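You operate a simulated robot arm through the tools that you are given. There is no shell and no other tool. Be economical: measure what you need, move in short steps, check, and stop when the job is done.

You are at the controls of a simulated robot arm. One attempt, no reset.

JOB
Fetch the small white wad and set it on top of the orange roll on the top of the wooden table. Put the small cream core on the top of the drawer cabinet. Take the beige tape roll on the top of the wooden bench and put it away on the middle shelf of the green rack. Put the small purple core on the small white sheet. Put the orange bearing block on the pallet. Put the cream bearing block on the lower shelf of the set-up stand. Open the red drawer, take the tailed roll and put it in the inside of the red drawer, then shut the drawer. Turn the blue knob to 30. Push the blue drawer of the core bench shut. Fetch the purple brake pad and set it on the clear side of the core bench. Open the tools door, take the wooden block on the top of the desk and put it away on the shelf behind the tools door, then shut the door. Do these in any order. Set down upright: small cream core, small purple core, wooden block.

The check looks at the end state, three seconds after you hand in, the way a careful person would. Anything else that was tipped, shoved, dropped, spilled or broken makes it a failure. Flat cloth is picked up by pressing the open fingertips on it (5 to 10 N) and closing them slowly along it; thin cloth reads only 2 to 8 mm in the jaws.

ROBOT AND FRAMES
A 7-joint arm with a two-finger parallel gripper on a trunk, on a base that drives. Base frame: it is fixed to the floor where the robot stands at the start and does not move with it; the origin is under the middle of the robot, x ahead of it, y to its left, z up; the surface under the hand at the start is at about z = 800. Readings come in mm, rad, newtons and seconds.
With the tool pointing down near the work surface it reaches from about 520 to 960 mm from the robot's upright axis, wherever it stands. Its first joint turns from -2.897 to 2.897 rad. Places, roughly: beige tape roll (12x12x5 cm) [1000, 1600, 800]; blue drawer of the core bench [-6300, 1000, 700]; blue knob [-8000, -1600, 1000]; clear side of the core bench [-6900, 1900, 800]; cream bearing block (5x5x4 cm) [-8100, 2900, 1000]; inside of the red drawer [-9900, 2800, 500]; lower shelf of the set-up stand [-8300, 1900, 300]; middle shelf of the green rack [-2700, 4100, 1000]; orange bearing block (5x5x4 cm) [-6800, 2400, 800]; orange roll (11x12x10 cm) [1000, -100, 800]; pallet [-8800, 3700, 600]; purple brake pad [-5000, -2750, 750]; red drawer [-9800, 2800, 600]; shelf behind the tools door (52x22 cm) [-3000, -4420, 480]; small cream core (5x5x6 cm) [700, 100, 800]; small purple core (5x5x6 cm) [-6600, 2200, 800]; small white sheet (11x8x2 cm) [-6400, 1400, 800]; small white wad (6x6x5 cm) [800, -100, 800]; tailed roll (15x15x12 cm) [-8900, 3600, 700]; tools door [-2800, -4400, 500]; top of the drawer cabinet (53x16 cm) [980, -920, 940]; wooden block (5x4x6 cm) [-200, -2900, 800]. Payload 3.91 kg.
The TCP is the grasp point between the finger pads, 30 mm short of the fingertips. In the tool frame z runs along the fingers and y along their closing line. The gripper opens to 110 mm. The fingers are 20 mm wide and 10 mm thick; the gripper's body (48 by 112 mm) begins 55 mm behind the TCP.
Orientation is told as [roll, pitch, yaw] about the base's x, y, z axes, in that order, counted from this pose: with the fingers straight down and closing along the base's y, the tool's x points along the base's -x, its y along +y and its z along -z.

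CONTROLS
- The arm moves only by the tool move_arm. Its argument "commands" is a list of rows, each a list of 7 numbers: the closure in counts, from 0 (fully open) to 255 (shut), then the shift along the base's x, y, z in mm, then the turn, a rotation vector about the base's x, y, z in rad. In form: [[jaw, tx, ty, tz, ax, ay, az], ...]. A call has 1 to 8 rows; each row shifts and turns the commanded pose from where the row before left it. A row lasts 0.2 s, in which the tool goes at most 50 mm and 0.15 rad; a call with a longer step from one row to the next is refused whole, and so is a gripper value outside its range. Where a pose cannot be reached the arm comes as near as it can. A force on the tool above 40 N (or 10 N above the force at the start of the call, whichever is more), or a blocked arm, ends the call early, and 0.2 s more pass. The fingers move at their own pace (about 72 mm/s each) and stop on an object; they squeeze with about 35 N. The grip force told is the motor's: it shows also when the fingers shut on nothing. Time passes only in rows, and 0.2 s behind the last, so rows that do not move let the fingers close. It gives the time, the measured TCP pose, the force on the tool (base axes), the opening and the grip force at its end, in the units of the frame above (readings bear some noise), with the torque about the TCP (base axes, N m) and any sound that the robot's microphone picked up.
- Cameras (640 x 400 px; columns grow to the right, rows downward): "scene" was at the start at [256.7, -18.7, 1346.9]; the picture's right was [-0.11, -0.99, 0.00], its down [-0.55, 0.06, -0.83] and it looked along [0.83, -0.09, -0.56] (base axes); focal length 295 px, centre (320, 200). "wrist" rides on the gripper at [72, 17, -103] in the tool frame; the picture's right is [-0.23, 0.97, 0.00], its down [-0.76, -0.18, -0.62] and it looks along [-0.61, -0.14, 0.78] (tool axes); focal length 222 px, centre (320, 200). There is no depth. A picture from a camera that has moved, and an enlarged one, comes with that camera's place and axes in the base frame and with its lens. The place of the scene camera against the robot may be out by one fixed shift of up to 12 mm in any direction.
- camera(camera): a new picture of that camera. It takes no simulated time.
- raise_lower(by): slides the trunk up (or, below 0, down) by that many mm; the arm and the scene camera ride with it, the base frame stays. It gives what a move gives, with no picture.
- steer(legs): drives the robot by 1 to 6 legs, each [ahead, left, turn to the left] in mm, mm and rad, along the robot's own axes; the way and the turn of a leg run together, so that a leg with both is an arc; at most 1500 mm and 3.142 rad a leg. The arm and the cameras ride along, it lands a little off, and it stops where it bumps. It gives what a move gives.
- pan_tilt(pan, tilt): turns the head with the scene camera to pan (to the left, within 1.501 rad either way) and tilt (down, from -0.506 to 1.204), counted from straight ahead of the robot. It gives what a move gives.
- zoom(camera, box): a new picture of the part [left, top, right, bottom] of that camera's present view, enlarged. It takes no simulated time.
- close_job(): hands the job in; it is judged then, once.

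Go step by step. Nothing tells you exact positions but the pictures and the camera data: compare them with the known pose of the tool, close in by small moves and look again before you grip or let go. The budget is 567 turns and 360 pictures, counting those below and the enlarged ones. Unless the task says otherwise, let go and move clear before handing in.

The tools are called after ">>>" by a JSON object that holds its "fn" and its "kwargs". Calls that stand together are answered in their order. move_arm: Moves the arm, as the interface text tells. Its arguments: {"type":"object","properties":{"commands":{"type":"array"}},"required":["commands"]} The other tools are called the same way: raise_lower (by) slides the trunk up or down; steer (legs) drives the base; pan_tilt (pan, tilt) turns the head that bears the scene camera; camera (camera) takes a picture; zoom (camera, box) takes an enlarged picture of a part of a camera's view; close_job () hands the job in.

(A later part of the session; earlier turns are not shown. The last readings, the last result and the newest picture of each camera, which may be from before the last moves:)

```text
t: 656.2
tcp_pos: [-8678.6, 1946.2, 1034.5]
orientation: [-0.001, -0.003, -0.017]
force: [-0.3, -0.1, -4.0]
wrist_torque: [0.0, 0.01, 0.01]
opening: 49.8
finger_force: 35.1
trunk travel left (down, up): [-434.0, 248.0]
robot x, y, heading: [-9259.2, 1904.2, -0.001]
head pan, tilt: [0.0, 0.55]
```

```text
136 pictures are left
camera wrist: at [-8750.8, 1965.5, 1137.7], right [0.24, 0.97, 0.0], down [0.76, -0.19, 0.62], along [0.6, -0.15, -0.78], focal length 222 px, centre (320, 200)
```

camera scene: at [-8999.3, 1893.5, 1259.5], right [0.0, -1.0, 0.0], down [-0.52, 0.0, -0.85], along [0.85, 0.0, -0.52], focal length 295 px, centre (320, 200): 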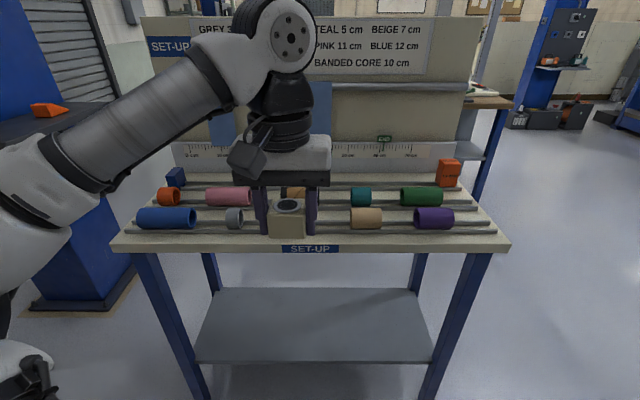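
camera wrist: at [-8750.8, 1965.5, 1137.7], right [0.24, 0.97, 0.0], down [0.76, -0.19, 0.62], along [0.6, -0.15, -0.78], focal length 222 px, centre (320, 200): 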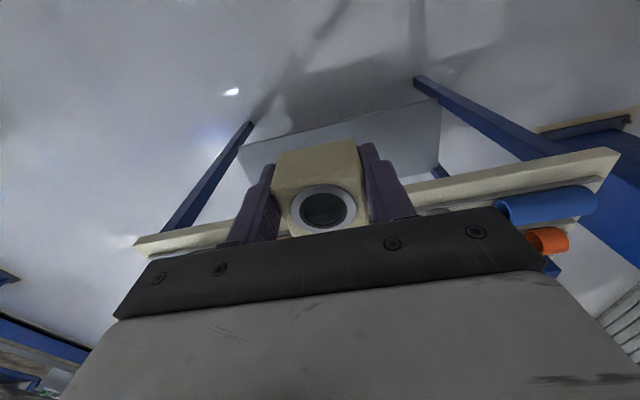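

>>> {"fn": "raise_lower", "kwargs": {"by": -400}}

>>> {"fn": "move_arm", "kwargs": {"commands": [[255, 0, 0, -40, 0, 0, 0], [255, 0, 0, -40, 0, 0, 0], [255, 0, 0, -40, 0, 0, 0], [255, 0, 0, -40, 0, 0, 0]]}}

>>> {"fn": "camera", "kwargs": {"camera": "scene"}}

>>> {"fn": "camera", "kwargs": {"camera": "wrist"}}

```text
t: 660.2
tcp_pos: [-8681.2, 1945.8, 671.7]
orientation: [-0.003, -0.006, -0.018]
force: [-0.5, 0.1, -3.9]
wrist_torque: [-0.01, 0.04, 0.02]
opening: 50.1
finger_force: 34.6
trunk travel left (down, up): [-67.0, 615.0]
robot x, y, heading: [-9258.1, 1905.3, -0.003]
head pan, tilt: [0.0, 0.55]
stopped: the arm was blocked; the commanded pose is now the measured one
```

```text
t: 661.2
tcp_pos: [-8679.5, 1945.8, 508.9]
orientation: [-0.001, -0.005, -0.017]
force: [-0.5, -0.1, -3.7]
wrist_torque: [0.01, 0.01, -0.04]
opening: 49.8
finger_force: 35.3
trunk travel left (down, up): [-67.0, 615.0]
robot x, y, heading: [-9258.1, 1900.1, 0.001]
head pan, tilt: [0.0, 0.55]
```

```text
135 pictures are left
camera scene: at [-9001.2, 1894.8, 895.3], right [0.0, -1.0, 0.0], down [-0.52, 0.0, -0.85], along [0.85, 0.0, -0.52], focal length 295 px, centre (320, 200)
```

scene: 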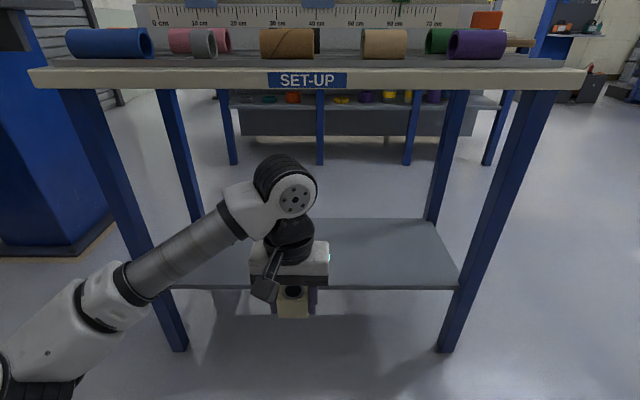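

```text
134 pictures are left
camera wrist: at [-8752.5, 1966.1, 612.6], right [0.25, 0.97, 0.0], down [0.75, -0.19, 0.63], along [0.61, -0.16, -0.78], focal length 222 px, centre (320, 200)
```

wrist: 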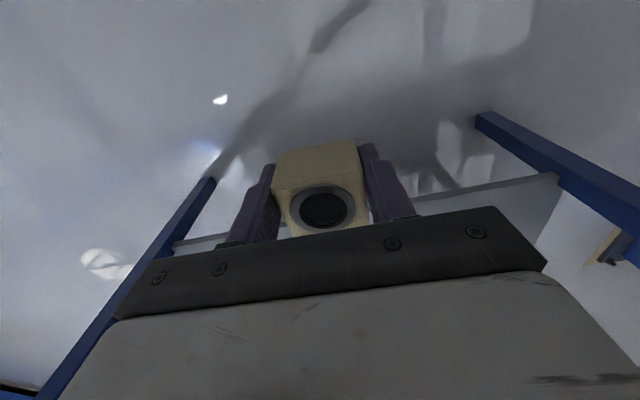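

>>> {"fn": "move_arm", "kwargs": {"commands": [[255, 0, 0, -35, 0, 0, 0], [255, 0, 0, -35, 0, 0, 0], [255, 0, 0, -35, 0, 0, 0], [255, 0, 0, -30, 0, 0, 0]]}}

>>> {"fn": "move_arm", "kwargs": {"commands": [[255, 35, -5, 0, 0, 0, 0], [255, 35, -5, 0, 0, 0, 0], [255, 35, -5, 0, 0, 0, 0]]}}

>>> {"fn": "camera", "kwargs": {"camera": "scene"}}

```text
t: 662.2
tcp_pos: [-8676.5, 1942.6, 389.5]
orientation: [0.028, -0.017, -0.033]
force: [-0.3, 0.1, -3.0]
wrist_torque: [-0.02, 0.01, 0.0]
opening: 50.0
finger_force: 34.9
trunk travel left (down, up): [-67.0, 615.0]
robot x, y, heading: [-9256.8, 1902.8, 0.005]
head pan, tilt: [0.0, 0.55]
```

```text
t: 663.0
tcp_pos: [-8572.3, 1930.9, 375.5]
orientation: [0.0, -0.007, -0.019]
force: [-1.1, 0.8, -5.0]
wrist_torque: [0.0, 0.02, 0.02]
opening: 49.5
finger_force: 35.5
trunk travel left (down, up): [-67.0, 615.0]
robot x, y, heading: [-9260.3, 1902.3, -0.001]
head pan, tilt: [0.0, 0.55]
```

```text
133 pictures are left
camera scene: at [-9002.6, 1891.6, 895.3], right [0.0, -1.0, 0.0], down [-0.52, 0.0, -0.86], along [0.86, 0.0, -0.52], focal length 295 px, centre (320, 200)
```

scene: 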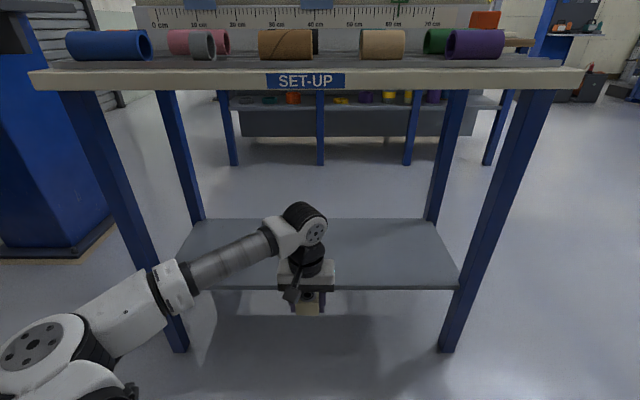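

>>> {"fn": "move_arm", "kwargs": {"commands": [[255, 35, -5, 0, 0, 0, 0], [255, 35, -5, 0, 0, 0, 0], [255, 30, -5, 0, 0, 0, 0]]}}

>>> {"fn": "steer", "kwargs": {"legs": [[95, 0, 0]]}}

>>> {"fn": "camera", "kwargs": {"camera": "scene"}}

>>> {"fn": "camera", "kwargs": {"camera": "wrist"}}

```text
t: 663.8
tcp_pos: [-8474.9, 1915.7, 378.9]
orientation: [0.001, -0.008, -0.019]
force: [0.5, 0.4, -3.9]
wrist_torque: [0.02, 0.02, -0.01]
opening: 49.8
finger_force: 34.8
trunk travel left (down, up): [-67.0, 615.0]
robot x, y, heading: [-9258.7, 1899.1, 0.002]
head pan, tilt: [0.0, 0.55]
```

```text
t: 665.0
tcp_pos: [-8382.7, 1914.3, 378.1]
orientation: [0.003, -0.007, -0.022]
force: [0.5, 0.1, -4.3]
wrist_torque: [-0.01, -0.01, 0.02]
opening: 50.0
finger_force: 35.2
trunk travel left (down, up): [-67.0, 615.0]
robot x, y, heading: [-9164.4, 1902.0, 0.001]
head pan, tilt: [0.0, 0.55]
```

```text
132 pictures are left
camera scene: at [-8909.0, 1892.3, 895.3], right [0.0, -1.0, 0.0], down [-0.52, 0.0, -0.86], along [0.86, 0.0, -0.52], focal length 295 px, centre (320, 200)
```

scene: 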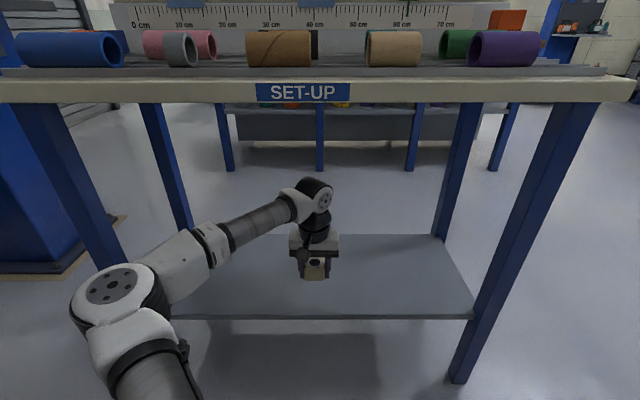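

```text
131 pictures are left
camera wrist: at [-8454.9, 1934.9, 481.3], right [0.25, 0.97, 0.0], down [0.75, -0.19, 0.63], along [0.61, -0.15, -0.78], focal length 222 px, centre (320, 200)
```

wrist: 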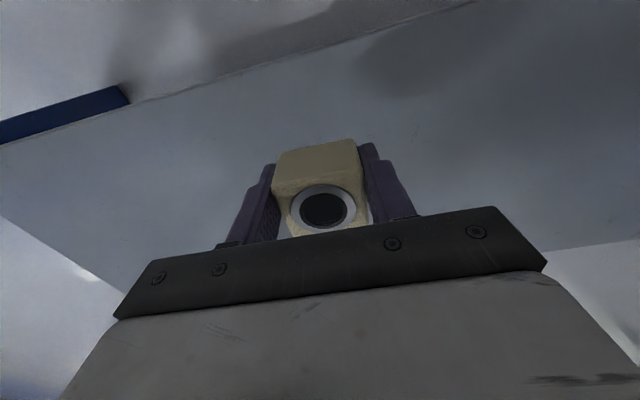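

>>> {"fn": "move_arm", "kwargs": {"commands": [[255, 0, 0, -20, 0, 0, 0], [255, 0, 0, -15, 0, 0, 0], [255, 0, 0, -5, 0, 0, 0], [255, 0, 0, 0, 0, 0, 0]]}}

>>> {"fn": "zoom", "kwargs": {"camera": "scene", "box": [250, 200, 390, 330]}}

```text
t: 666.0
tcp_pos: [-8381.7, 1915.2, 337.8]
orientation: [-0.001, -0.004, -0.019]
force: [-0.2, -0.4, -4.0]
wrist_torque: [0.04, 0.07, -0.02]
opening: 49.7
finger_force: 35.4
trunk travel left (down, up): [-67.0, 615.0]
robot x, y, heading: [-9165.6, 1903.9, 0.002]
head pan, tilt: [0.0, 0.55]
```

```text
3.08 times, centred on (320, 265) of scene
camera zoom: at [-8907.6, 1894.0, 895.2], right [0.0, -1.0, 0.0], down [-0.52, 0.0, -0.85], along [0.85, 0.0, -0.52], focal length 907 px, centre (320, 0)
```

zoom: 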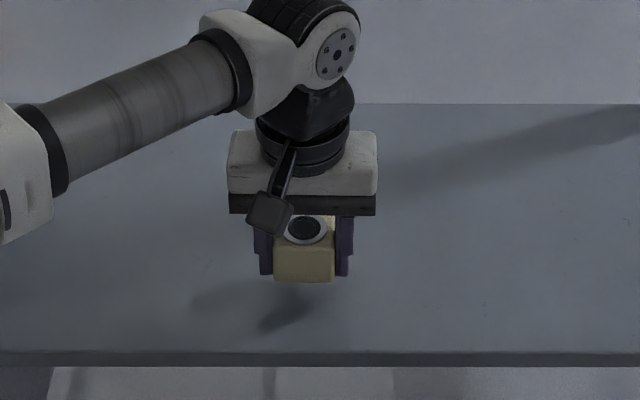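

>>> {"fn": "move_arm", "kwargs": {"commands": [[255, 0, 0, -4, 0, 0, 0], [255, 0, 0, -4, 0, 0, 0], [255, 0, 0, -3, 0, 0, 0], [255, 0, 0, 0, 0, 0, 0]]}}

>>> {"fn": "move_arm", "kwargs": {"commands": [[255, 0, 0, -2, 0, 0, 0], [255, 0, 0, -2, 0, 0, 0], [255, 0, 0, -2, 0, 0, 0], [255, 0, 0, 0, 0, 0, 0]]}}

>>> {"fn": "zoom", "kwargs": {"camera": "scene", "box": [250, 200, 390, 330]}}

```text
t: 667.0
tcp_pos: [-8383.1, 1914.5, 327.7]
orientation: [0.0, -0.005, -0.02]
force: [0.2, 0.1, -4.5]
wrist_torque: [0.0, 0.03, -0.01]
opening: 49.7
finger_force: 35.3
trunk travel left (down, up): [-67.0, 615.0]
robot x, y, heading: [-9165.2, 1899.3, -0.002]
head pan, tilt: [0.0, 0.55]
```

```text
t: 668.0
tcp_pos: [-8383.0, 1915.4, 322.9]
orientation: [0.001, -0.006, -0.021]
force: [0.0, 0.5, -4.2]
wrist_torque: [0.01, 0.03, -0.06]
opening: 49.8
finger_force: 34.8
trunk travel left (down, up): [-67.0, 615.0]
robot x, y, heading: [-9159.8, 1904.4, -0.002]
head pan, tilt: [0.0, 0.55]
```

```text
3.08 times, centred on (320, 265) of scene
camera zoom: at [-8909.1, 1892.3, 895.3], right [0.0, -1.0, 0.0], down [-0.52, 0.0, -0.86], along [0.86, 0.0, -0.52], focal length 907 px, centre (320, 0)
```

zoom: 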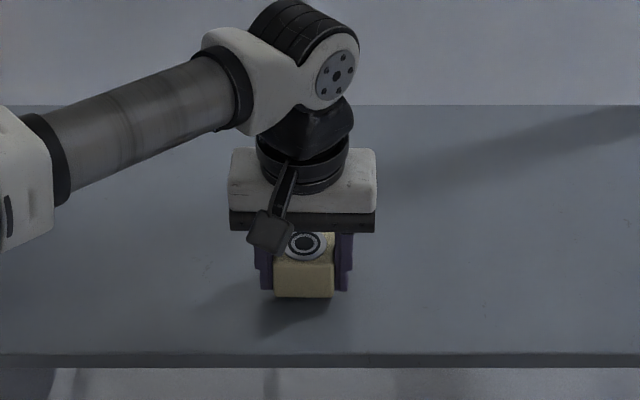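

>>> {"fn": "move_arm", "kwargs": {"commands": [[255, 0, 0, -2, 0, 0, 0], [255, 0, 0, -2, 0, 0, 0], [255, 0, 0, 0, 0, 0, 0]]}}

>>> {"fn": "move_arm", "kwargs": {"commands": [[255, 0, 0, -1.5, 0, 0, 0], [255, 0, 0, -1.5, 0, 0, 0], [255, 0, 0, 0, 0, 0, 0]]}}

>>> {"fn": "move_arm", "kwargs": {"commands": [[255, 0, 0, -1.5, 0, 0, 0], [255, 0, 0, -1.5, 0, 0, 0], [255, 0, 0, 0, 0, 0, 0]]}}

>>> {"fn": "zoom", "kwargs": {"camera": "scene", "box": [250, 200, 390, 330]}}

```text
t: 668.8
tcp_pos: [-8381.7, 1915.4, 318.4]
orientation: [0.003, -0.008, -0.022]
force: [-0.1, 0.7, -4.1]
wrist_torque: [-0.01, 0.05, -0.01]
opening: 49.7
finger_force: 35.6
trunk travel left (down, up): [-67.0, 615.0]
robot x, y, heading: [-9162.6, 1902.9, 0.001]
head pan, tilt: [0.0, 0.55]
```

```text
t: 669.6
tcp_pos: [-8380.6, 1916.4, 315.8]
orientation: [0.002, -0.007, -0.019]
force: [0.6, 0.0, -3.3]
wrist_torque: [0.0, 0.04, 0.04]
opening: 49.6
finger_force: 34.8
trunk travel left (down, up): [-67.0, 615.0]
robot x, y, heading: [-9163.4, 1901.8, 0.001]
head pan, tilt: [0.0, 0.55]
```

```text
t: 670.4
tcp_pos: [-8381.8, 1915.3, 312.8]
orientation: [0.001, -0.006, -0.022]
force: [0.5, 0.7, -4.6]
wrist_torque: [0.0, 0.03, 0.0]
opening: 49.6
finger_force: 35.1
trunk travel left (down, up): [-67.0, 615.0]
robot x, y, heading: [-9167.9, 1901.5, 0.002]
head pan, tilt: [0.0, 0.55]
```

```text
3.08 times, centred on (320, 265) of scene
camera zoom: at [-8909.5, 1891.8, 895.3], right [0.0, -1.0, 0.0], down [-0.52, 0.0, -0.86], along [0.86, 0.0, -0.52], focal length 907 px, centre (320, 0)
```

zoom: 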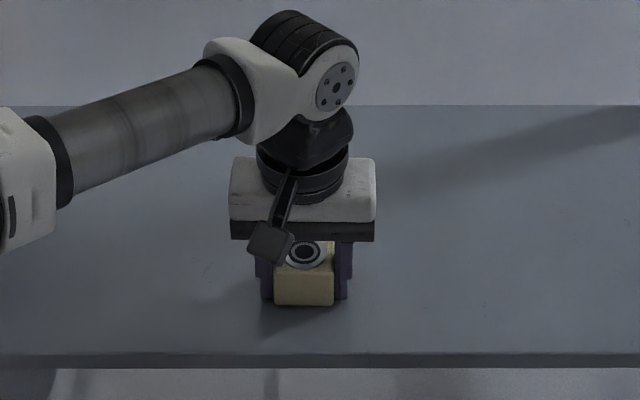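

>>> {"fn": "move_arm", "kwargs": {"commands": [[255, 0, 0, -1.5, 0, 0, 0], [255, 0, 0, -1.5, 0, 0, 0], [255, 0, 0, 0, 0, 0, 0]]}}

>>> {"fn": "move_arm", "kwargs": {"commands": [[255, 0, 0, -1.5, 0, 0, 0], [255, 0, 0, -1.5, 0, 0, 0], [255, 0, 0, 0, 0, 0, 0]]}}

```text
t: 671.2
tcp_pos: [-8382.2, 1915.0, 311.4]
orientation: [0.002, -0.008, -0.021]
force: [-9.5, 2.9, 21.9]
wrist_torque: [-0.31, -0.43, -0.06]
opening: 50.1
finger_force: 35.4
trunk travel left (down, up): [-67.0, 615.0]
robot x, y, heading: [-9165.1, 1900.9, 0.001]
head pan, tilt: [0.0, 0.55]
```

```text
t: 671.7
tcp_pos: [-8381.0, 1916.7, 309.2]
orientation: [-0.001, -0.011, -0.021]
force: [-0.9, -1.5, 7.5]
wrist_torque: [0.24, -0.18, 0.08]
opening: 49.8
finger_force: 34.4
trunk travel left (down, up): [-67.0, 615.0]
robot x, y, heading: [-9167.5, 1898.0, -0.002]
head pan, tilt: [0.0, 0.55]
stopped in row 2: the force on the tool passed its limit at 43 N (the readings are from after the stop); the commanded pose is now the measured one
```

Contact. I open and lift a little, then back the base out.

>>> {"fn": "move_arm", "kwargs": {"commands": [[120, 0, 0, 0, 0, 0, 0], [60, 0, 0, 0, 0, 0, 0], [0, 0, 0, 0, 0, 0, 0], [0, 0, 0, 20, 0, 0, 0], [0, 0, 0, 30, 0, 0, 0], [0, 0, 0, 30, 0, 0, 0]]}}

>>> {"fn": "camera", "kwargs": {"camera": "wrist"}}

>>> {"fn": "steer", "kwargs": {"legs": [[-150, 0, 0]]}}

>>> {"fn": "camera", "kwargs": {"camera": "scene"}}

```text
t: 673.1
tcp_pos: [-8380.6, 1914.9, 389.8]
orientation: [0.002, -0.009, -0.019]
force: [0.1, 0.5, -0.4]
wrist_torque: [0.01, -0.02, 0.0]
opening: 110.1
finger_force: 0.2
trunk travel left (down, up): [-67.0, 615.0]
robot x, y, heading: [-9163.6, 1901.3, 0.002]
head pan, tilt: [0.0, 0.55]
```

```text
127 pictures are left
camera wrist: at [-8452.9, 1934.3, 493.0], right [0.25, 0.97, 0.0], down [0.75, -0.19, 0.63], along [0.61, -0.15, -0.78], focal length 222 px, centre (320, 200)
```

wrist: 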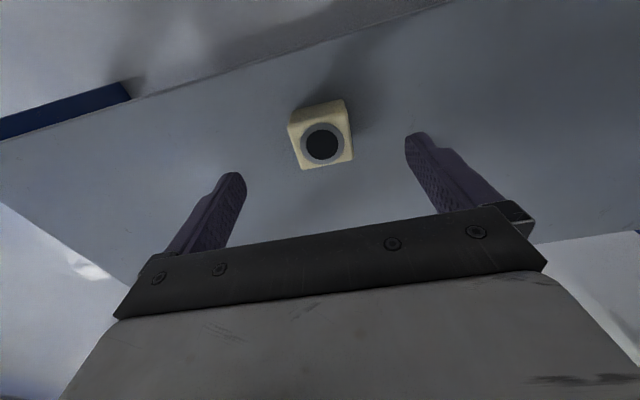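

```text
t: 674.5
tcp_pos: [-8531.7, 1914.5, 389.7]
orientation: [0.001, -0.009, -0.021]
force: [-0.1, -0.3, 0.9]
wrist_torque: [-0.01, -0.05, 0.03]
opening: 109.8
finger_force: 0.0
trunk travel left (down, up): [-67.0, 615.0]
robot x, y, heading: [-9314.1, 1903.6, -0.003]
head pan, tilt: [0.0, 0.55]
```

```text
126 pictures are left
camera scene: at [-9060.9, 1892.6, 895.3], right [0.0, -1.0, 0.0], down [-0.52, 0.0, -0.86], along [0.86, 0.0, -0.52], focal length 295 px, centre (320, 200)
```

scene: 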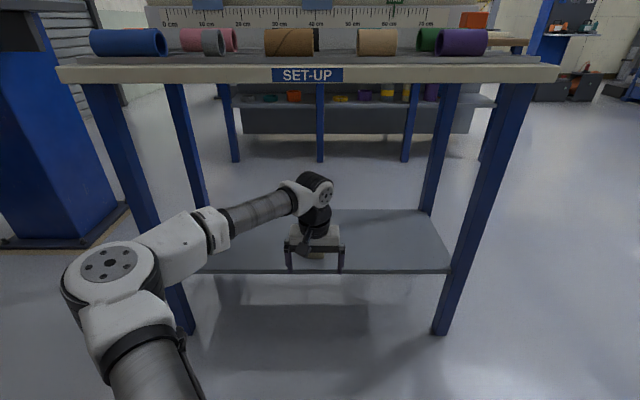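

Cream block is on the lower shelf. I retract, raise the trunk, and go to the red drawer, turning to face west.

>>> {"fn": "move_arm", "kwargs": {"commands": [[0, -40, 0, 10, 0, 0, 0], [0, -40, 0, 10, 0, 0, 0], [0, -40, 0, 10, 0, 0, 0]]}}

>>> {"fn": "raise_lower", "kwargs": {"by": 400}}

>>> {"fn": "move_arm", "kwargs": {"commands": [[0, 0, 0, 45, 0, 0, 0], [0, 0, 0, 45, 0, 0, 0], [0, 0, 0, 45, 0, 0, 0], [0, 0, 0, 45, 0, 0, 0], [0, 0, 0, 45, 0, 0, 0], [0, 0, 0, 45, 0, 0, 0]]}}

>>> {"fn": "steer", "kwargs": {"legs": [[250, 0, 0], [0, 830, 0], [0, 0, 3.13]]}}

>>> {"fn": "pan_tilt", "kwargs": {"pan": 0.0, "tilt": 0.5}}

>>> {"fn": "camera", "kwargs": {"camera": "scene"}}

```text
t: 675.2
tcp_pos: [-8652.3, 1915.8, 418.6]
orientation: [-0.002, -0.008, -0.021]
force: [0.2, -0.1, -0.8]
wrist_torque: [0.01, 0.02, -0.02]
opening: 109.8
finger_force: 0.1
trunk travel left (down, up): [-67.0, 615.0]
robot x, y, heading: [-9314.9, 1901.0, 0.003]
head pan, tilt: [0.0, 0.55]
```

```text
t: 679.1
tcp_pos: [-8649.8, 1914.2, 814.6]
orientation: [-0.003, -0.005, -0.021]
force: [0.2, 0.2, -0.4]
wrist_torque: [0.02, 0.01, 0.01]
opening: 110.2
finger_force: 0.0
trunk travel left (down, up): [-467.0, 215.0]
robot x, y, heading: [-9315.8, 1903.1, 0.004]
head pan, tilt: [0.0, 0.55]
```

```text
t: 680.5
tcp_pos: [-8652.7, 1914.0, 1084.9]
orientation: [-0.001, -0.007, -0.023]
force: [-0.4, -0.3, 0.2]
wrist_torque: [0.01, 0.02, 0.02]
opening: 109.9
finger_force: 0.0
trunk travel left (down, up): [-467.0, 215.0]
robot x, y, heading: [-9314.4, 1902.2, 0.001]
head pan, tilt: [0.0, 0.55]
```

```text
t: 696.3
tcp_pos: [-9723.2, 2783.0, 1083.1]
orientation: [-0.001, -0.002, 3.051]
force: [-0.4, 0.6, 1.0]
wrist_torque: [0.01, -0.01, 0.0]
opening: 110.2
finger_force: 0.0
trunk travel left (down, up): [-467.0, 215.0]
robot x, y, heading: [-9060.4, 2750.0, 3.072]
head pan, tilt: [0.0, 0.55]
```

```text
t: 696.9
tcp_pos: [-9723.6, 2782.6, 1083.9]
orientation: [-0.002, -0.003, 3.05]
force: [-0.7, -0.1, 0.8]
wrist_torque: [-0.01, 0.0, 0.02]
opening: 110.1
finger_force: 0.1
trunk travel left (down, up): [-467.0, 215.0]
robot x, y, heading: [-9061.8, 2744.6, 3.07]
head pan, tilt: [0.0, 0.499]
```

```text
125 pictures are left
camera scene: at [-9321.6, 2758.2, 1297.1], right [0.07, 1.0, 0.0], down [0.48, -0.03, -0.88], along [-0.88, 0.06, -0.48], focal length 295 px, centre (320, 200)
```

scene: 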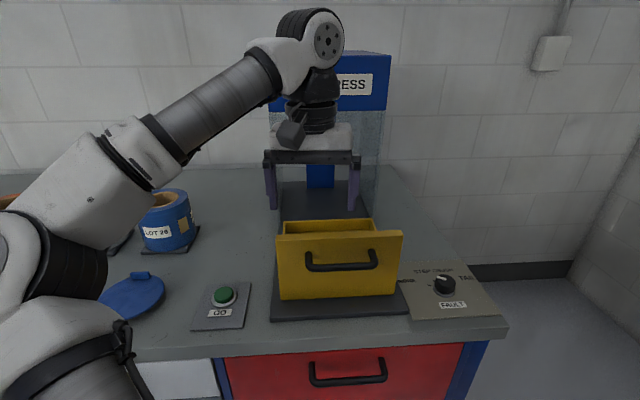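

The red drawer is right below the bench edge with a horizontal bar handle. I back off to view it well.

>>> {"fn": "steer", "kwargs": {"legs": [[-200, 0, 0.07]]}}

>>> {"fn": "raise_lower", "kwargs": {"by": -200}}

>>> {"fn": "pan_tilt", "kwargs": {"pan": 0.0, "tilt": 0.6}}

>>> {"fn": "camera", "kwargs": {"camera": "scene"}}

>>> {"fn": "camera", "kwargs": {"camera": "wrist"}}

```text
t: 698.5
tcp_pos: [-9528.4, 2729.6, 1084.5]
orientation: [-0.001, -0.005, 3.119]
force: [0.2, -0.2, 0.4]
wrist_torque: [0.02, 0.0, 0.0]
opening: 110.0
finger_force: 0.2
trunk travel left (down, up): [-467.0, 215.0]
robot x, y, heading: [-8863.9, 2741.5, -3.139]
head pan, tilt: [0.0, 0.499]
```

```text
t: 700.7
tcp_pos: [-9528.1, 2730.1, 883.6]
orientation: [-0.001, -0.003, 3.122]
force: [-0.1, -0.2, -0.1]
wrist_torque: [0.04, -0.02, -0.01]
opening: 110.0
finger_force: 0.0
trunk travel left (down, up): [-267.0, 415.0]
robot x, y, heading: [-8864.3, 2741.1, -3.145]
head pan, tilt: [0.0, 0.499]
```

```text
t: 701.3
tcp_pos: [-9527.8, 2730.9, 883.1]
orientation: [-0.002, -0.004, 3.119]
force: [-0.1, 0.0, 0.4]
wrist_torque: [0.01, 0.0, -0.01]
opening: 110.1
finger_force: 0.1
trunk travel left (down, up): [-267.0, 415.0]
robot x, y, heading: [-8862.5, 2745.0, -3.14]
head pan, tilt: [0.0, 0.6]
```

```text
124 pictures are left
camera scene: at [-9123.9, 2733.2, 1088.1], right [0.0, 1.0, 0.0], down [0.56, 0.0, -0.83], along [-0.83, 0.0, -0.56], focal length 295 px, centre (320, 200)
```

scene: 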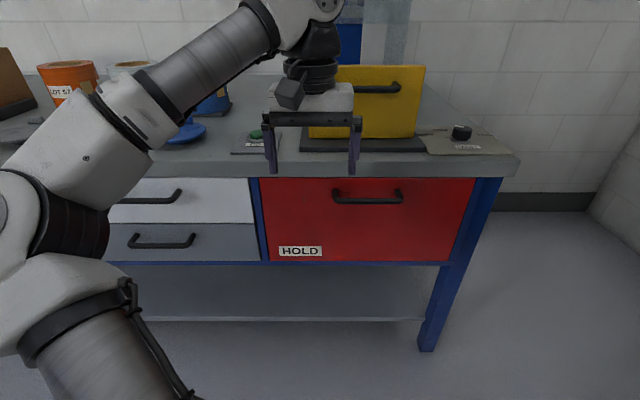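

```text
123 pictures are left
camera wrist: at [-9456.4, 2712.3, 986.5], right [-0.25, -0.97, 0.0], down [-0.76, 0.19, 0.63], along [-0.61, 0.16, -0.78], focal length 222 px, centre (320, 200)
```

wrist: 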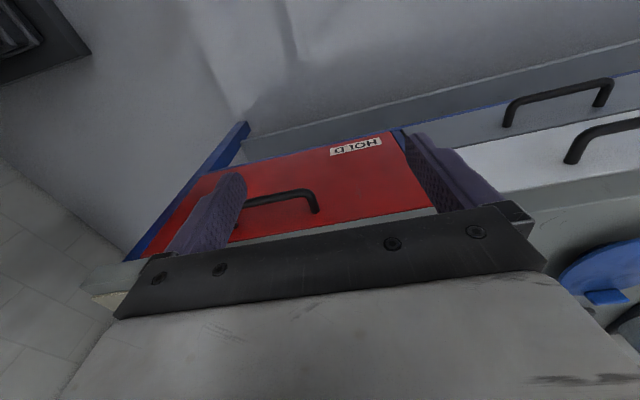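

Handle bar is at about x=-9645, y 2765–2907, z 742. I turn the gripper to close along x and come above the bar.

>>> {"fn": "move_arm", "kwargs": {"commands": [[0, -5, 13, 10, 0, 0, -0.145], [0, -5, 13, 10, 0, 0, -0.145], [0, -5, 13, 10, 0, 0, -0.145], [0, -5, 13, 10, 0, 0, -0.145], [0, -5, 13, 0, 0, 0, -0.145], [0, -5, 13, 0, 0, 0, -0.145], [0, -5, 13, 0, 0, 0, -0.145], [0, -5, 13, 0, 0, 0, -0.145]]}}

>>> {"fn": "move_arm", "kwargs": {"commands": [[0, -15, 0, 0, 0, 0, -0.145], [0, -15, 0, 0, 0, 0, -0.145], [0, -15, 0, 0, 0, 0, -0.1], [0, 0, 0, 0, 0, 0.1, 0], [0, 0, 0, 0, 0, 0.1, 0], [0, 0, 0, 0, 0, 0.1, 0]]}}

>>> {"fn": "camera", "kwargs": {"camera": "scene"}}

>>> {"fn": "camera", "kwargs": {"camera": "wrist"}}

```text
t: 703.1
tcp_pos: [-9496.7, 2879.5, 877.0]
orientation: [0.0, -0.007, 1.965]
force: [1.1, -0.1, 1.0]
wrist_torque: [0.02, -0.01, 0.03]
opening: 109.8
finger_force: 0.0
out of reach, approached as far as the arm can: row 6, 7, 8
trunk travel left (down, up): [-267.0, 415.0]
robot x, y, heading: [-8860.1, 2742.9, -3.14]
head pan, tilt: [0.0, 0.6]
```

```text
t: 704.5
tcp_pos: [-9417.4, 2939.2, 826.8]
orientation: [0.302, -0.002, 1.569]
force: [-0.3, -0.2, -0.3]
wrist_torque: [-0.03, -0.03, 0.01]
opening: 110.2
finger_force: 0.0
out of reach, approached as far as the arm can: row 1, 2, 3
trunk travel left (down, up): [-267.0, 415.0]
robot x, y, heading: [-8863.5, 2741.6, -3.139]
head pan, tilt: [0.0, 0.6]
```

```text
122 pictures are left
camera scene: at [-9123.9, 2733.2, 1088.0], right [0.0, 1.0, 0.0], down [0.56, 0.0, -0.83], along [-0.83, 0.0, -0.56], focal length 295 px, centre (320, 200)
```

scene: 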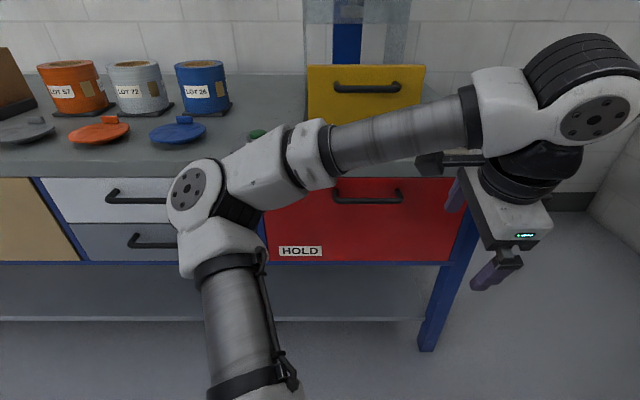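

```text
121 pictures are left
camera wrist: at [-9402.9, 2867.2, 929.5], right [-0.93, 0.23, 0.29], down [0.36, 0.76, 0.55], along [-0.09, 0.61, -0.79], focal length 222 px, centre (320, 200)
```

wrist: 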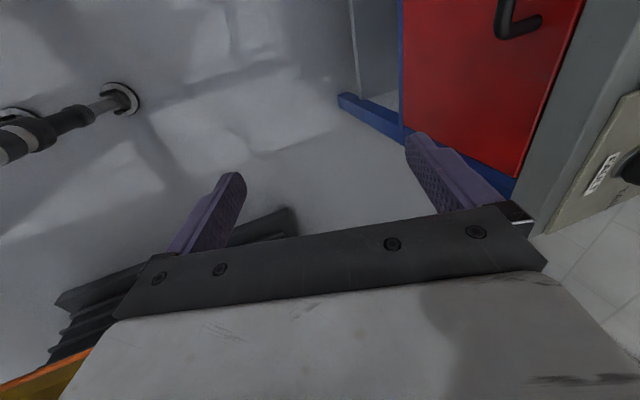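

Turning that way runs out of wrist range. Instead I'll keep the fingers closing along y and grip the handle's end post, with one finger hooked behind the bar. I turn back.

>>> {"fn": "move_arm", "kwargs": {"commands": [[0, -10, -20, 10, 0, -0.1, 0.1], [0, -10, -20, 10, 0, -0.1, 0.1], [0, -10, -20, 10, 0, -0.1, 0.1], [0, -10, -20, 10, 0, 0, 0.145], [0, -10, -20, 10, 0, 0, 0.145], [0, -10, -20, 10, 0, 0, 0.145], [0, -10, -20, 10, 0, 0, 0.145], [0, -10, -20, 10, 0, 0, 0.145]]}}

>>> {"fn": "move_arm", "kwargs": {"commands": [[0, 0, -5, 0, 0, 0, 0.145], [0, 0, -5, 0, 0, 0, 0.145], [0, 0, -5, 0, 0, 0, 0.145], [0, 0, -5, 0, 0, 0, 0.1]]}}

>>> {"fn": "camera", "kwargs": {"camera": "scene"}}

```text
t: 706.3
tcp_pos: [-9497.2, 2779.1, 906.8]
orientation: [0.002, 0.041, 2.594]
force: [-0.2, -0.2, -1.0]
wrist_torque: [-0.03, 0.01, 0.02]
opening: 110.1
finger_force: 0.1
trunk travel left (down, up): [-267.0, 415.0]
robot x, y, heading: [-8866.8, 2745.6, -3.14]
head pan, tilt: [0.0, 0.6]
```

```text
t: 707.3
tcp_pos: [-9496.8, 2758.0, 905.2]
orientation: [0.002, 0.039, 3.127]
force: [0.2, 0.4, -0.6]
wrist_torque: [0.02, 0.01, 0.02]
opening: 110.1
finger_force: 0.0
trunk travel left (down, up): [-267.0, 415.0]
robot x, y, heading: [-8862.3, 2742.7, -3.139]
head pan, tilt: [0.0, 0.6]
```

```text
120 pictures are left
camera scene: at [-9123.9, 2733.2, 1088.0], right [0.0, 1.0, 0.0], down [0.56, 0.0, -0.83], along [-0.83, 0.0, -0.56], focal length 295 px, centre (320, 200)
```

scene: 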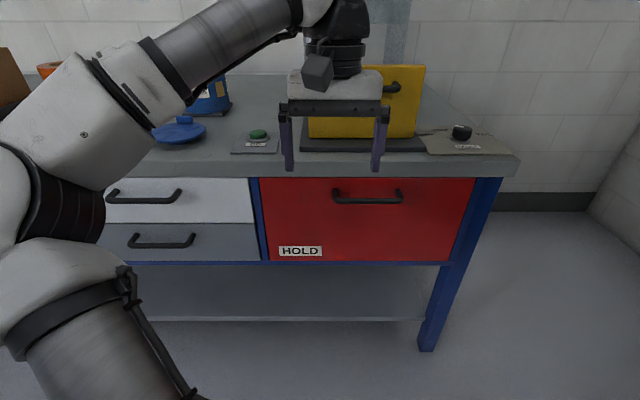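

>>> {"fn": "move_arm", "kwargs": {"commands": [[139, -35, 3, -15, 0, 0.08, 0], [139, -35, 3, -20, 0, 0.08, 0], [139, -35, 3, -20, 0, 0.08, 0], [139, -30, 3, -20, 0, 0, 0]]}}

>>> {"fn": "camera", "kwargs": {"camera": "wrist"}}

>>> {"fn": "zoom", "kwargs": {"camera": "scene", "box": [260, 110, 440, 240]}}

```text
t: 708.3
tcp_pos: [-9632.2, 2771.3, 831.1]
orientation: [0.007, -0.201, 3.126]
force: [0.2, 0.9, -0.5]
wrist_torque: [0.02, 0.01, 0.02]
opening: 50.3
finger_force: 0.1
trunk travel left (down, up): [-267.0, 415.0]
robot x, y, heading: [-8864.6, 2741.2, -3.143]
head pan, tilt: [0.0, 0.6]
```

```text
119 pictures are left
camera wrist: at [-9540.8, 2754.8, 918.2], right [-0.24, -0.97, 0.05], down [-0.62, 0.19, 0.76], along [-0.75, 0.15, -0.65], focal length 222 px, centre (320, 200)
```

wrist: 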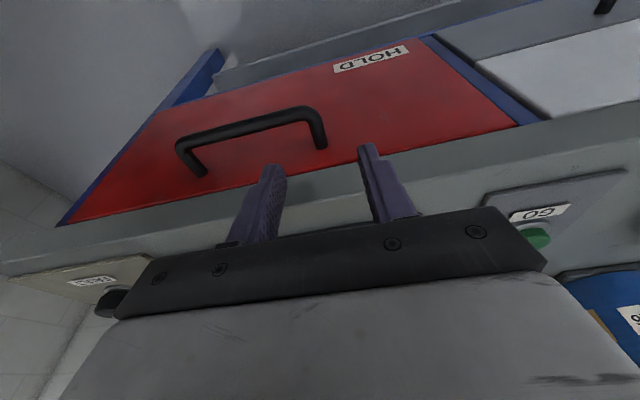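

```text
3.08 times, centred on (350, 175) of scene
camera zoom: at [-9123.8, 2733.2, 1088.1], right [0.0, 1.0, 0.0], down [0.56, 0.0, -0.83], along [-0.83, 0.0, -0.56], focal length 907 px, centre (228, 277)
```

zoom: 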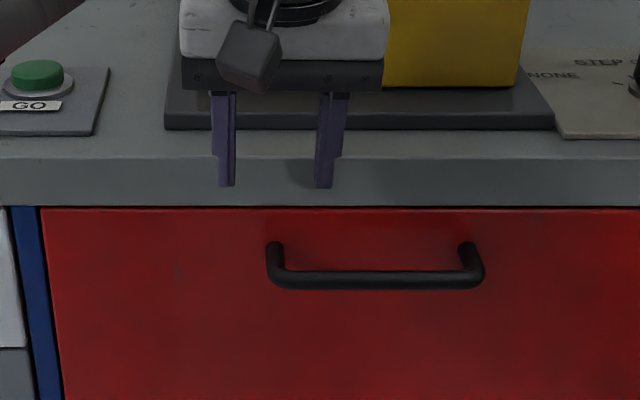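

Fingers line up with the left post. I descend over it and close.

>>> {"fn": "move_arm", "kwargs": {"commands": [[139, -8, 1, -30, 0, 0, 0], [139, -8, 0, -30, 0, 0, 0], [139, -6, 0, -20, 0, 0, 0]]}}

>>> {"fn": "camera", "kwargs": {"camera": "wrist"}}

>>> {"fn": "zoom", "kwargs": {"camera": "scene", "box": [260, 110, 440, 240]}}

```text
t: 709.1
tcp_pos: [-9655.1, 2771.5, 750.8]
orientation: [0.006, -0.202, 3.127]
force: [0.4, -0.9, 0.6]
wrist_torque: [-0.04, -0.02, -0.01]
opening: 50.2
finger_force: 0.1
trunk travel left (down, up): [-267.0, 415.0]
robot x, y, heading: [-8862.0, 2742.2, -3.14]
head pan, tilt: [0.0, 0.6]
```

```text
117 pictures are left
camera wrist: at [-9563.0, 2755.3, 838.6], right [-0.24, -0.97, 0.05], down [-0.62, 0.19, 0.76], along [-0.75, 0.15, -0.65], focal length 222 px, centre (320, 200)
```

wrist: 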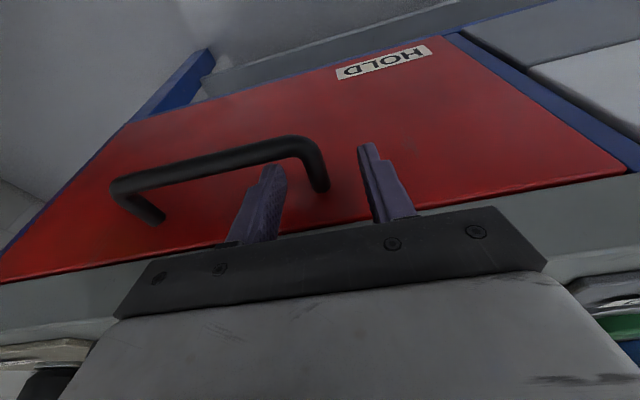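

```text
3.08 times, centred on (350, 175) of scene
camera zoom: at [-9123.9, 2733.2, 1088.1], right [0.0, 1.0, 0.0], down [0.56, 0.0, -0.83], along [-0.83, 0.0, -0.56], focal length 907 px, centre (228, 277)
```

zoom: 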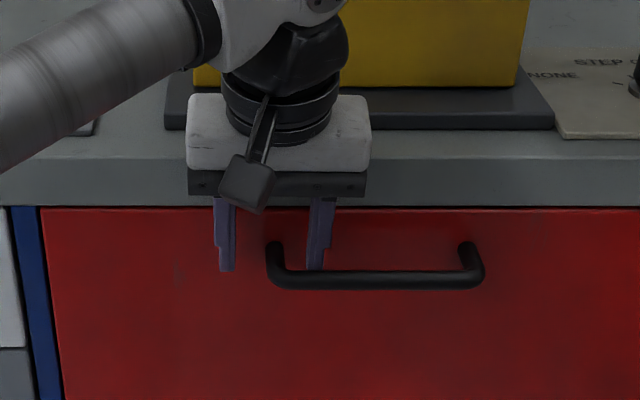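

>>> {"fn": "move_arm", "kwargs": {"commands": [[139, -2, 2, -12, 0, 0, 0], [190, 0, 0, 0, 0, 0, 0], [255, 0, 0, 0, 0, 0, 0], [255, 0, 0, 0, 0, 0, 0]]}}

>>> {"fn": "camera", "kwargs": {"camera": "wrist"}}

```text
t: 710.1
tcp_pos: [-9655.3, 2775.9, 739.5]
orientation: [0.004, -0.201, 3.124]
force: [-0.8, 15.0, -0.6]
wrist_torque: [0.2, 0.1, 1.09]
opening: 15.3
finger_force: 44.9
trunk travel left (down, up): [-267.0, 415.0]
robot x, y, heading: [-8864.1, 2743.5, -3.137]
head pan, tilt: [0.0, 0.6]
```

```text
115 pictures are left
camera wrist: at [-9564.2, 2759.4, 826.5], right [-0.24, -0.97, 0.05], down [-0.62, 0.19, 0.76], along [-0.75, 0.15, -0.65], focal length 222 px, centre (320, 200)
```

wrist: 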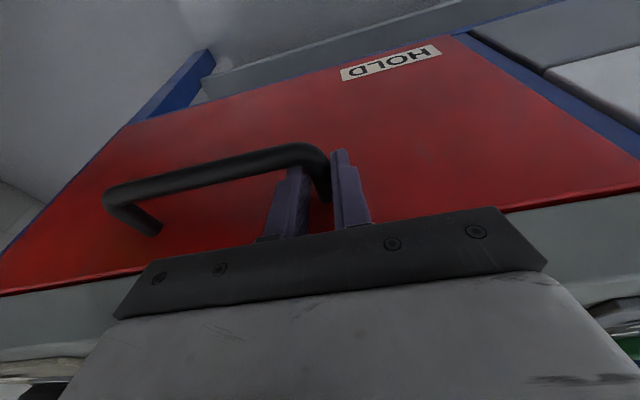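

Post gripped. I pull the drawer open by driving back.

>>> {"fn": "steer", "kwargs": {"legs": [[-120, 0, 0]]}}

>>> {"fn": "camera", "kwargs": {"camera": "scene"}}

```text
t: 711.4
tcp_pos: [-9533.3, 2774.7, 739.5]
orientation: [0.003, -0.197, 3.126]
force: [1.6, 26.9, 2.9]
wrist_torque: [0.61, -0.55, 0.98]
opening: 14.5
finger_force: 44.9
trunk travel left (down, up): [-267.0, 415.0]
robot x, y, heading: [-8740.2, 2742.3, -3.14]
head pan, tilt: [0.0, 0.6]
```

```text
114 pictures are left
camera scene: at [-9002.1, 2734.4, 1088.1], right [0.0, 1.0, 0.0], down [0.56, 0.0, -0.83], along [-0.83, 0.0, -0.56], focal length 295 px, centre (320, 200)
```

scene: 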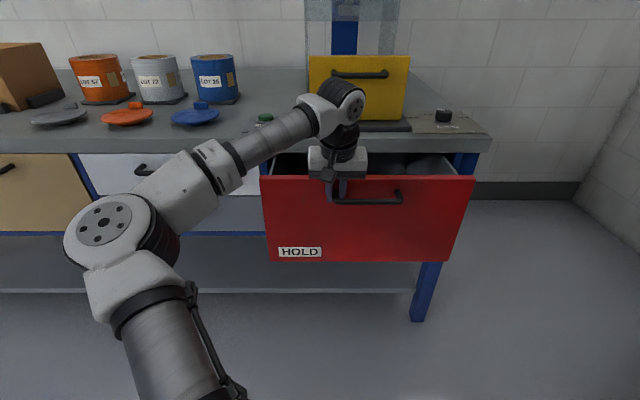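

Opening nicely. I pull further.

>>> {"fn": "steer", "kwargs": {"legs": [[-200, 0, 0]]}}

>>> {"fn": "camera", "kwargs": {"camera": "scene"}}

```text
t: 713.0
tcp_pos: [-9331.6, 2776.4, 740.3]
orientation: [0.003, -0.199, 3.124]
force: [0.4, 3.8, 2.6]
wrist_torque: [0.06, -0.62, 1.01]
opening: 14.0
finger_force: 44.9
trunk travel left (down, up): [-267.0, 415.0]
robot x, y, heading: [-8543.3, 2740.5, -3.143]
head pan, tilt: [0.0, 0.6]
```

```text
113 pictures are left
camera scene: at [-8801.6, 2733.8, 1088.1], right [0.0, 1.0, 0.0], down [0.56, 0.0, -0.83], along [-0.83, 0.0, -0.56], focal length 295 px, centre (320, 200)
```

scene: 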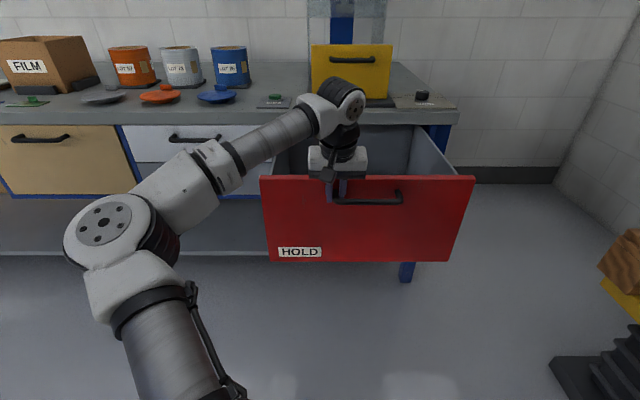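

>>> {"fn": "move_arm", "kwargs": {"commands": [[190, 0, 0, 0, 0, 0, 0], [139, 0, 0, 0, 0, 0, 0], [139, 0, 0, 0, 0, 0, 0], [139, 0, 0, 30, 0, 0, 0], [139, 8, 0, 40, 0, 0, 0], [139, 0, 0, 45, 0, -0.1, 0], [139, 0, 0, 45, 0, -0.1, 0], [139, -20, 20, 40, 0, 0, 0]]}}

>>> {"fn": "camera", "kwargs": {"camera": "wrist"}}

>>> {"fn": "camera", "kwargs": {"camera": "scene"}}

```text
t: 714.8
tcp_pos: [-9342.4, 2795.8, 919.5]
orientation: [0.0, 0.0, 3.125]
force: [0.3, -0.3, -0.3]
wrist_torque: [-0.01, 0.03, -0.03]
opening: 49.8
finger_force: 0.1
out of reach, approached as far as the arm can: row 8
trunk travel left (down, up): [-267.0, 415.0]
robot x, y, heading: [-8545.0, 2742.5, -3.136]
head pan, tilt: [0.0, 0.6]
```

```text
112 pictures are left
camera wrist: at [-9271.2, 2779.3, 1021.7], right [-0.24, -0.97, 0.0], down [-0.76, 0.19, 0.62], along [-0.6, 0.15, -0.78], focal length 222 px, centre (320, 200)
```

wrist: 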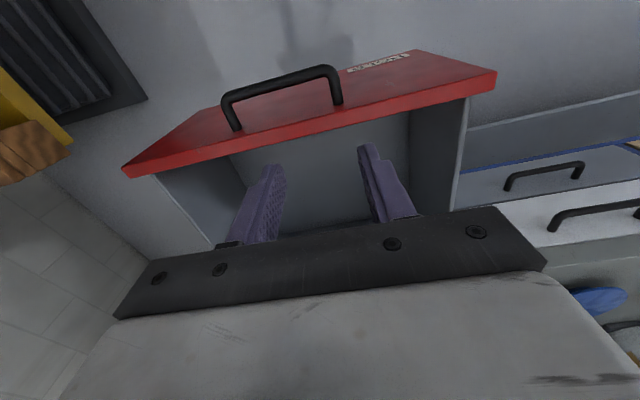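

```text
111 pictures are left
camera scene: at [-8801.9, 2733.5, 1087.9], right [0.0, 1.0, 0.0], down [0.57, 0.0, -0.82], along [-0.82, 0.0, -0.57], focal length 295 px, centre (320, 200)
```

scene: 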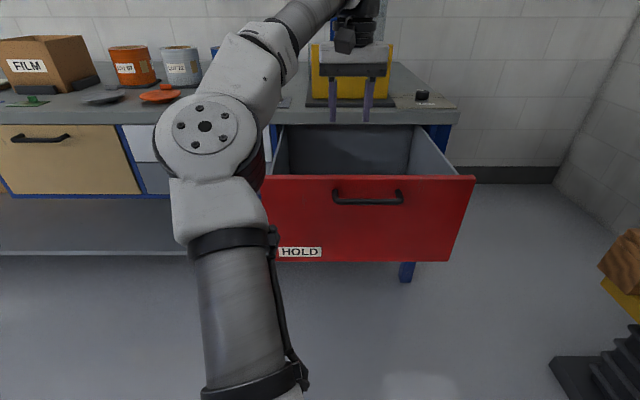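

Drawer is open with an empty front. I tuck the arm, move and turn to face the tailed roll on the pallet.

>>> {"fn": "move_arm", "kwargs": {"commands": [[0, 45, -5, 10, 0, 0, 0], [0, 45, -5, 10, 0, 0, 0], [0, 45, -5, 10, 0, 0, 0], [0, 45, -5, 10, 0, 0, 0]]}}

>>> {"fn": "raise_lower", "kwargs": {"by": 150}}

>>> {"fn": "steer", "kwargs": {"legs": [[300, 0, 0], [0, 0, -1.57]]}}

>>> {"fn": "pan_tilt", "kwargs": {"pan": 0.0, "tilt": 0.6}}

>>> {"fn": "camera", "kwargs": {"camera": "scene"}}

>>> {"fn": "camera", "kwargs": {"camera": "wrist"}}

```text
t: 715.8
tcp_pos: [-9159.1, 2774.0, 937.9]
orientation: [-0.003, -0.001, 3.123]
force: [0.5, 0.6, -0.4]
wrist_torque: [-0.01, -0.01, 0.01]
opening: 109.8
finger_force: 0.0
out of reach, approached as far as the arm can: row 1, 2, 3, 4
trunk travel left (down, up): [-267.0, 415.0]
robot x, y, heading: [-8542.4, 2741.4, -3.143]
head pan, tilt: [0.0, 0.6]
```

```text
t: 717.5
tcp_pos: [-9160.3, 2772.7, 1087.4]
orientation: [-0.003, 0.0, 3.125]
force: [0.2, -0.2, 1.3]
wrist_torque: [0.01, 0.0, 0.0]
opening: 109.9
finger_force: 0.2
trunk travel left (down, up): [-417.0, 265.0]
robot x, y, heading: [-8545.5, 2741.1, -3.138]
head pan, tilt: [0.0, 0.6]
```

```text
t: 723.5
tcp_pos: [-8810.6, 3359.6, 1087.8]
orientation: [-0.003, 0.001, 1.552]
force: [-0.4, 0.1, 0.2]
wrist_torque: [0.03, 0.0, -0.03]
opening: 109.9
finger_force: 0.1
trunk travel left (down, up): [-417.0, 265.0]
robot x, y, heading: [-8843.6, 2741.9, 1.567]
head pan, tilt: [0.0, 0.6]
```

```text
t: 724.1
tcp_pos: [-8810.4, 3359.8, 1088.2]
orientation: [-0.002, -0.004, 1.552]
force: [-0.3, 0.7, -0.3]
wrist_torque: [-0.02, 0.02, -0.01]
opening: 110.1
finger_force: 0.1
trunk travel left (down, up): [-417.0, 265.0]
robot x, y, heading: [-8842.2, 2736.8, 1.571]
head pan, tilt: [0.0, 0.6]
```

```text
110 pictures are left
camera scene: at [-8843.7, 2991.4, 1238.0], right [1.0, 0.0, 0.0], down [0.0, -0.56, -0.83], along [0.0, 0.83, -0.56], focal length 295 px, centre (320, 200)
```

scene: 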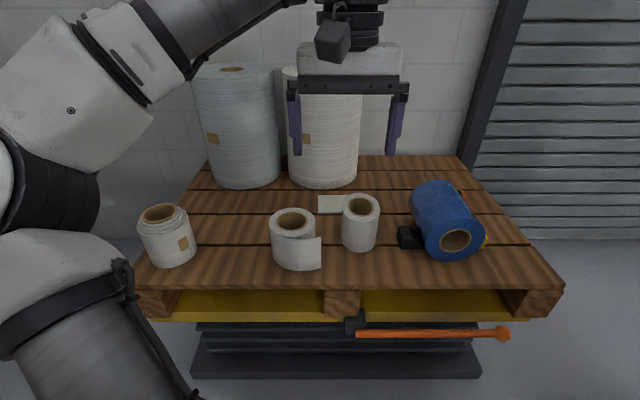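

```text
109 pictures are left
camera wrist: at [-8829.0, 3289.5, 1191.0], right [-0.97, 0.25, 0.0], down [0.19, 0.76, 0.62], along [0.15, 0.6, -0.78], focal length 222 px, centre (320, 200)
```

wrist: 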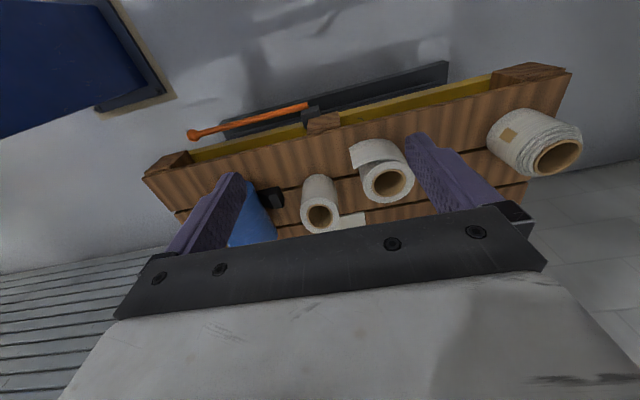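

>>> {"fn": "zoom", "kwargs": {"camera": "scene", "box": [230, 170, 410, 290]}}

>>> {"fn": "zoom", "kwargs": {"camera": "wrist", "box": [290, 110, 450, 230]}}

```text
3.33 times, centred on (320, 230) of scene
camera zoom: at [-8843.7, 2991.4, 1238.0], right [1.0, 0.0, 0.0], down [0.0, -0.56, -0.83], along [0.0, 0.83, -0.56], focal length 983 px, centre (320, 100)
```

zoom: 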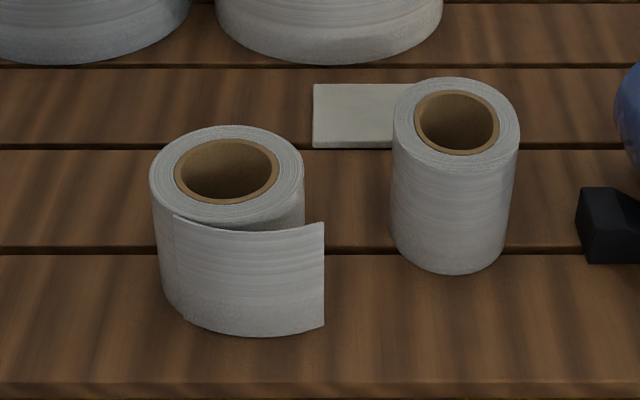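

```text
3.33 times, centred on (370, 170) of wrist
camera zoom: at [-8829.0, 3289.5, 1191.0], right [-0.97, 0.25, 0.0], down [0.19, 0.76, 0.62], along [0.15, 0.6, -0.78], focal length 740 px, centre (153, 300)
```

zoom: 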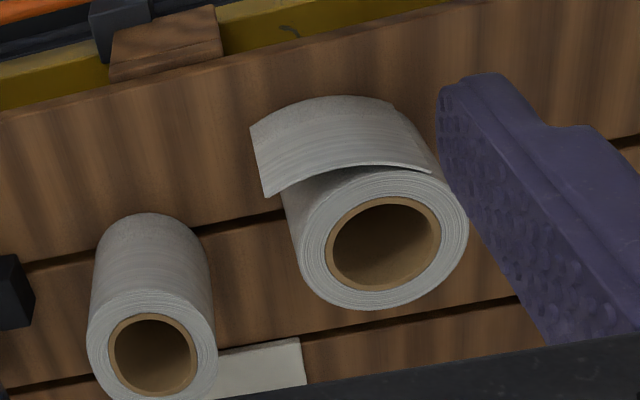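

The tailed roll stands at about (-8922,3635), bore about 85 mm, tail at its front right. I'll grip the wall on its left side: one finger in the bore. I move over.

>>> {"fn": "steer", "kwargs": {"legs": [[90, 0, 0]]}}

>>> {"fn": "move_arm", "kwargs": {"commands": [[0, -35, 25, -5, 0, 0, 0], [0, -35, 25, -5, 0, 0, 0], [0, -35, 25, -5, 0, 0, 0], [0, -35, 25, -5, 0, 0, 0], [0, -15, 30, -5, 0, 0, 0]]}}

>>> {"fn": "raise_lower", "kwargs": {"by": -200}}

>>> {"fn": "camera", "kwargs": {"camera": "wrist"}}

>>> {"fn": "camera", "kwargs": {"camera": "scene"}}

```text
t: 725.2
tcp_pos: [-8810.2, 3449.5, 1087.6]
orientation: [-0.003, 0.001, 1.551]
force: [-0.5, -0.1, 0.7]
wrist_torque: [0.0, 0.01, 0.03]
opening: 110.0
finger_force: 0.1
trunk travel left (down, up): [-417.0, 265.0]
robot x, y, heading: [-8840.1, 2832.5, 1.574]
head pan, tilt: [0.0, 0.6]
```

```text
t: 726.4
tcp_pos: [-8965.9, 3578.4, 1064.1]
orientation: [0.0, 0.0, 1.551]
force: [0.0, 0.8, 0.1]
wrist_torque: [0.01, 0.01, 0.01]
opening: 110.0
finger_force: 0.1
trunk travel left (down, up): [-417.0, 265.0]
robot x, y, heading: [-8842.5, 2828.1, 1.577]
head pan, tilt: [0.0, 0.6]
```

```text
t: 728.6
tcp_pos: [-8966.2, 3577.0, 865.0]
orientation: [0.0, -0.003, 1.554]
force: [0.9, 0.3, 0.0]
wrist_torque: [0.03, 0.0, 0.0]
opening: 109.8
finger_force: 0.1
trunk travel left (down, up): [-217.0, 465.0]
robot x, y, heading: [-8842.6, 2832.0, 1.571]
head pan, tilt: [0.0, 0.6]
```

```text
106 pictures are left
camera wrist: at [-8984.2, 3507.3, 967.5], right [-0.97, 0.24, 0.0], down [0.19, 0.76, 0.62], along [0.15, 0.6, -0.78], focal length 222 px, centre (320, 200)
```

wrist: 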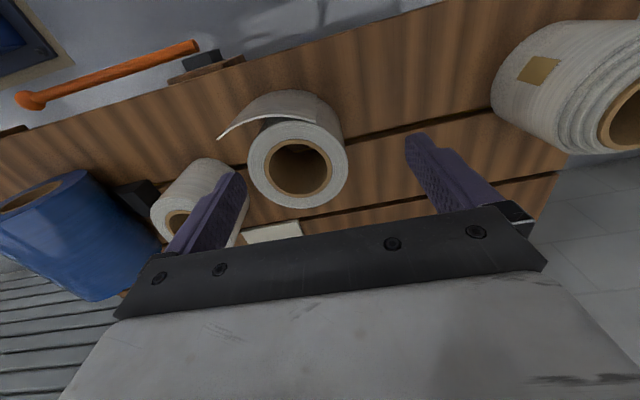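

```text
105 pictures are left
camera scene: at [-8843.8, 3079.8, 1038.1], right [1.0, 0.0, 0.0], down [0.0, -0.56, -0.83], along [0.0, 0.83, -0.56], focal length 295 px, centre (320, 200)
```

scene: 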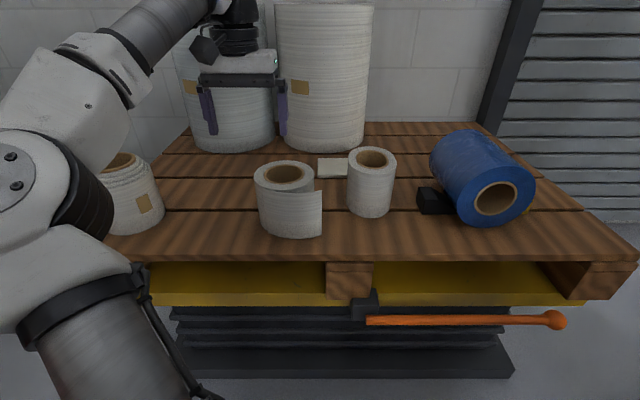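

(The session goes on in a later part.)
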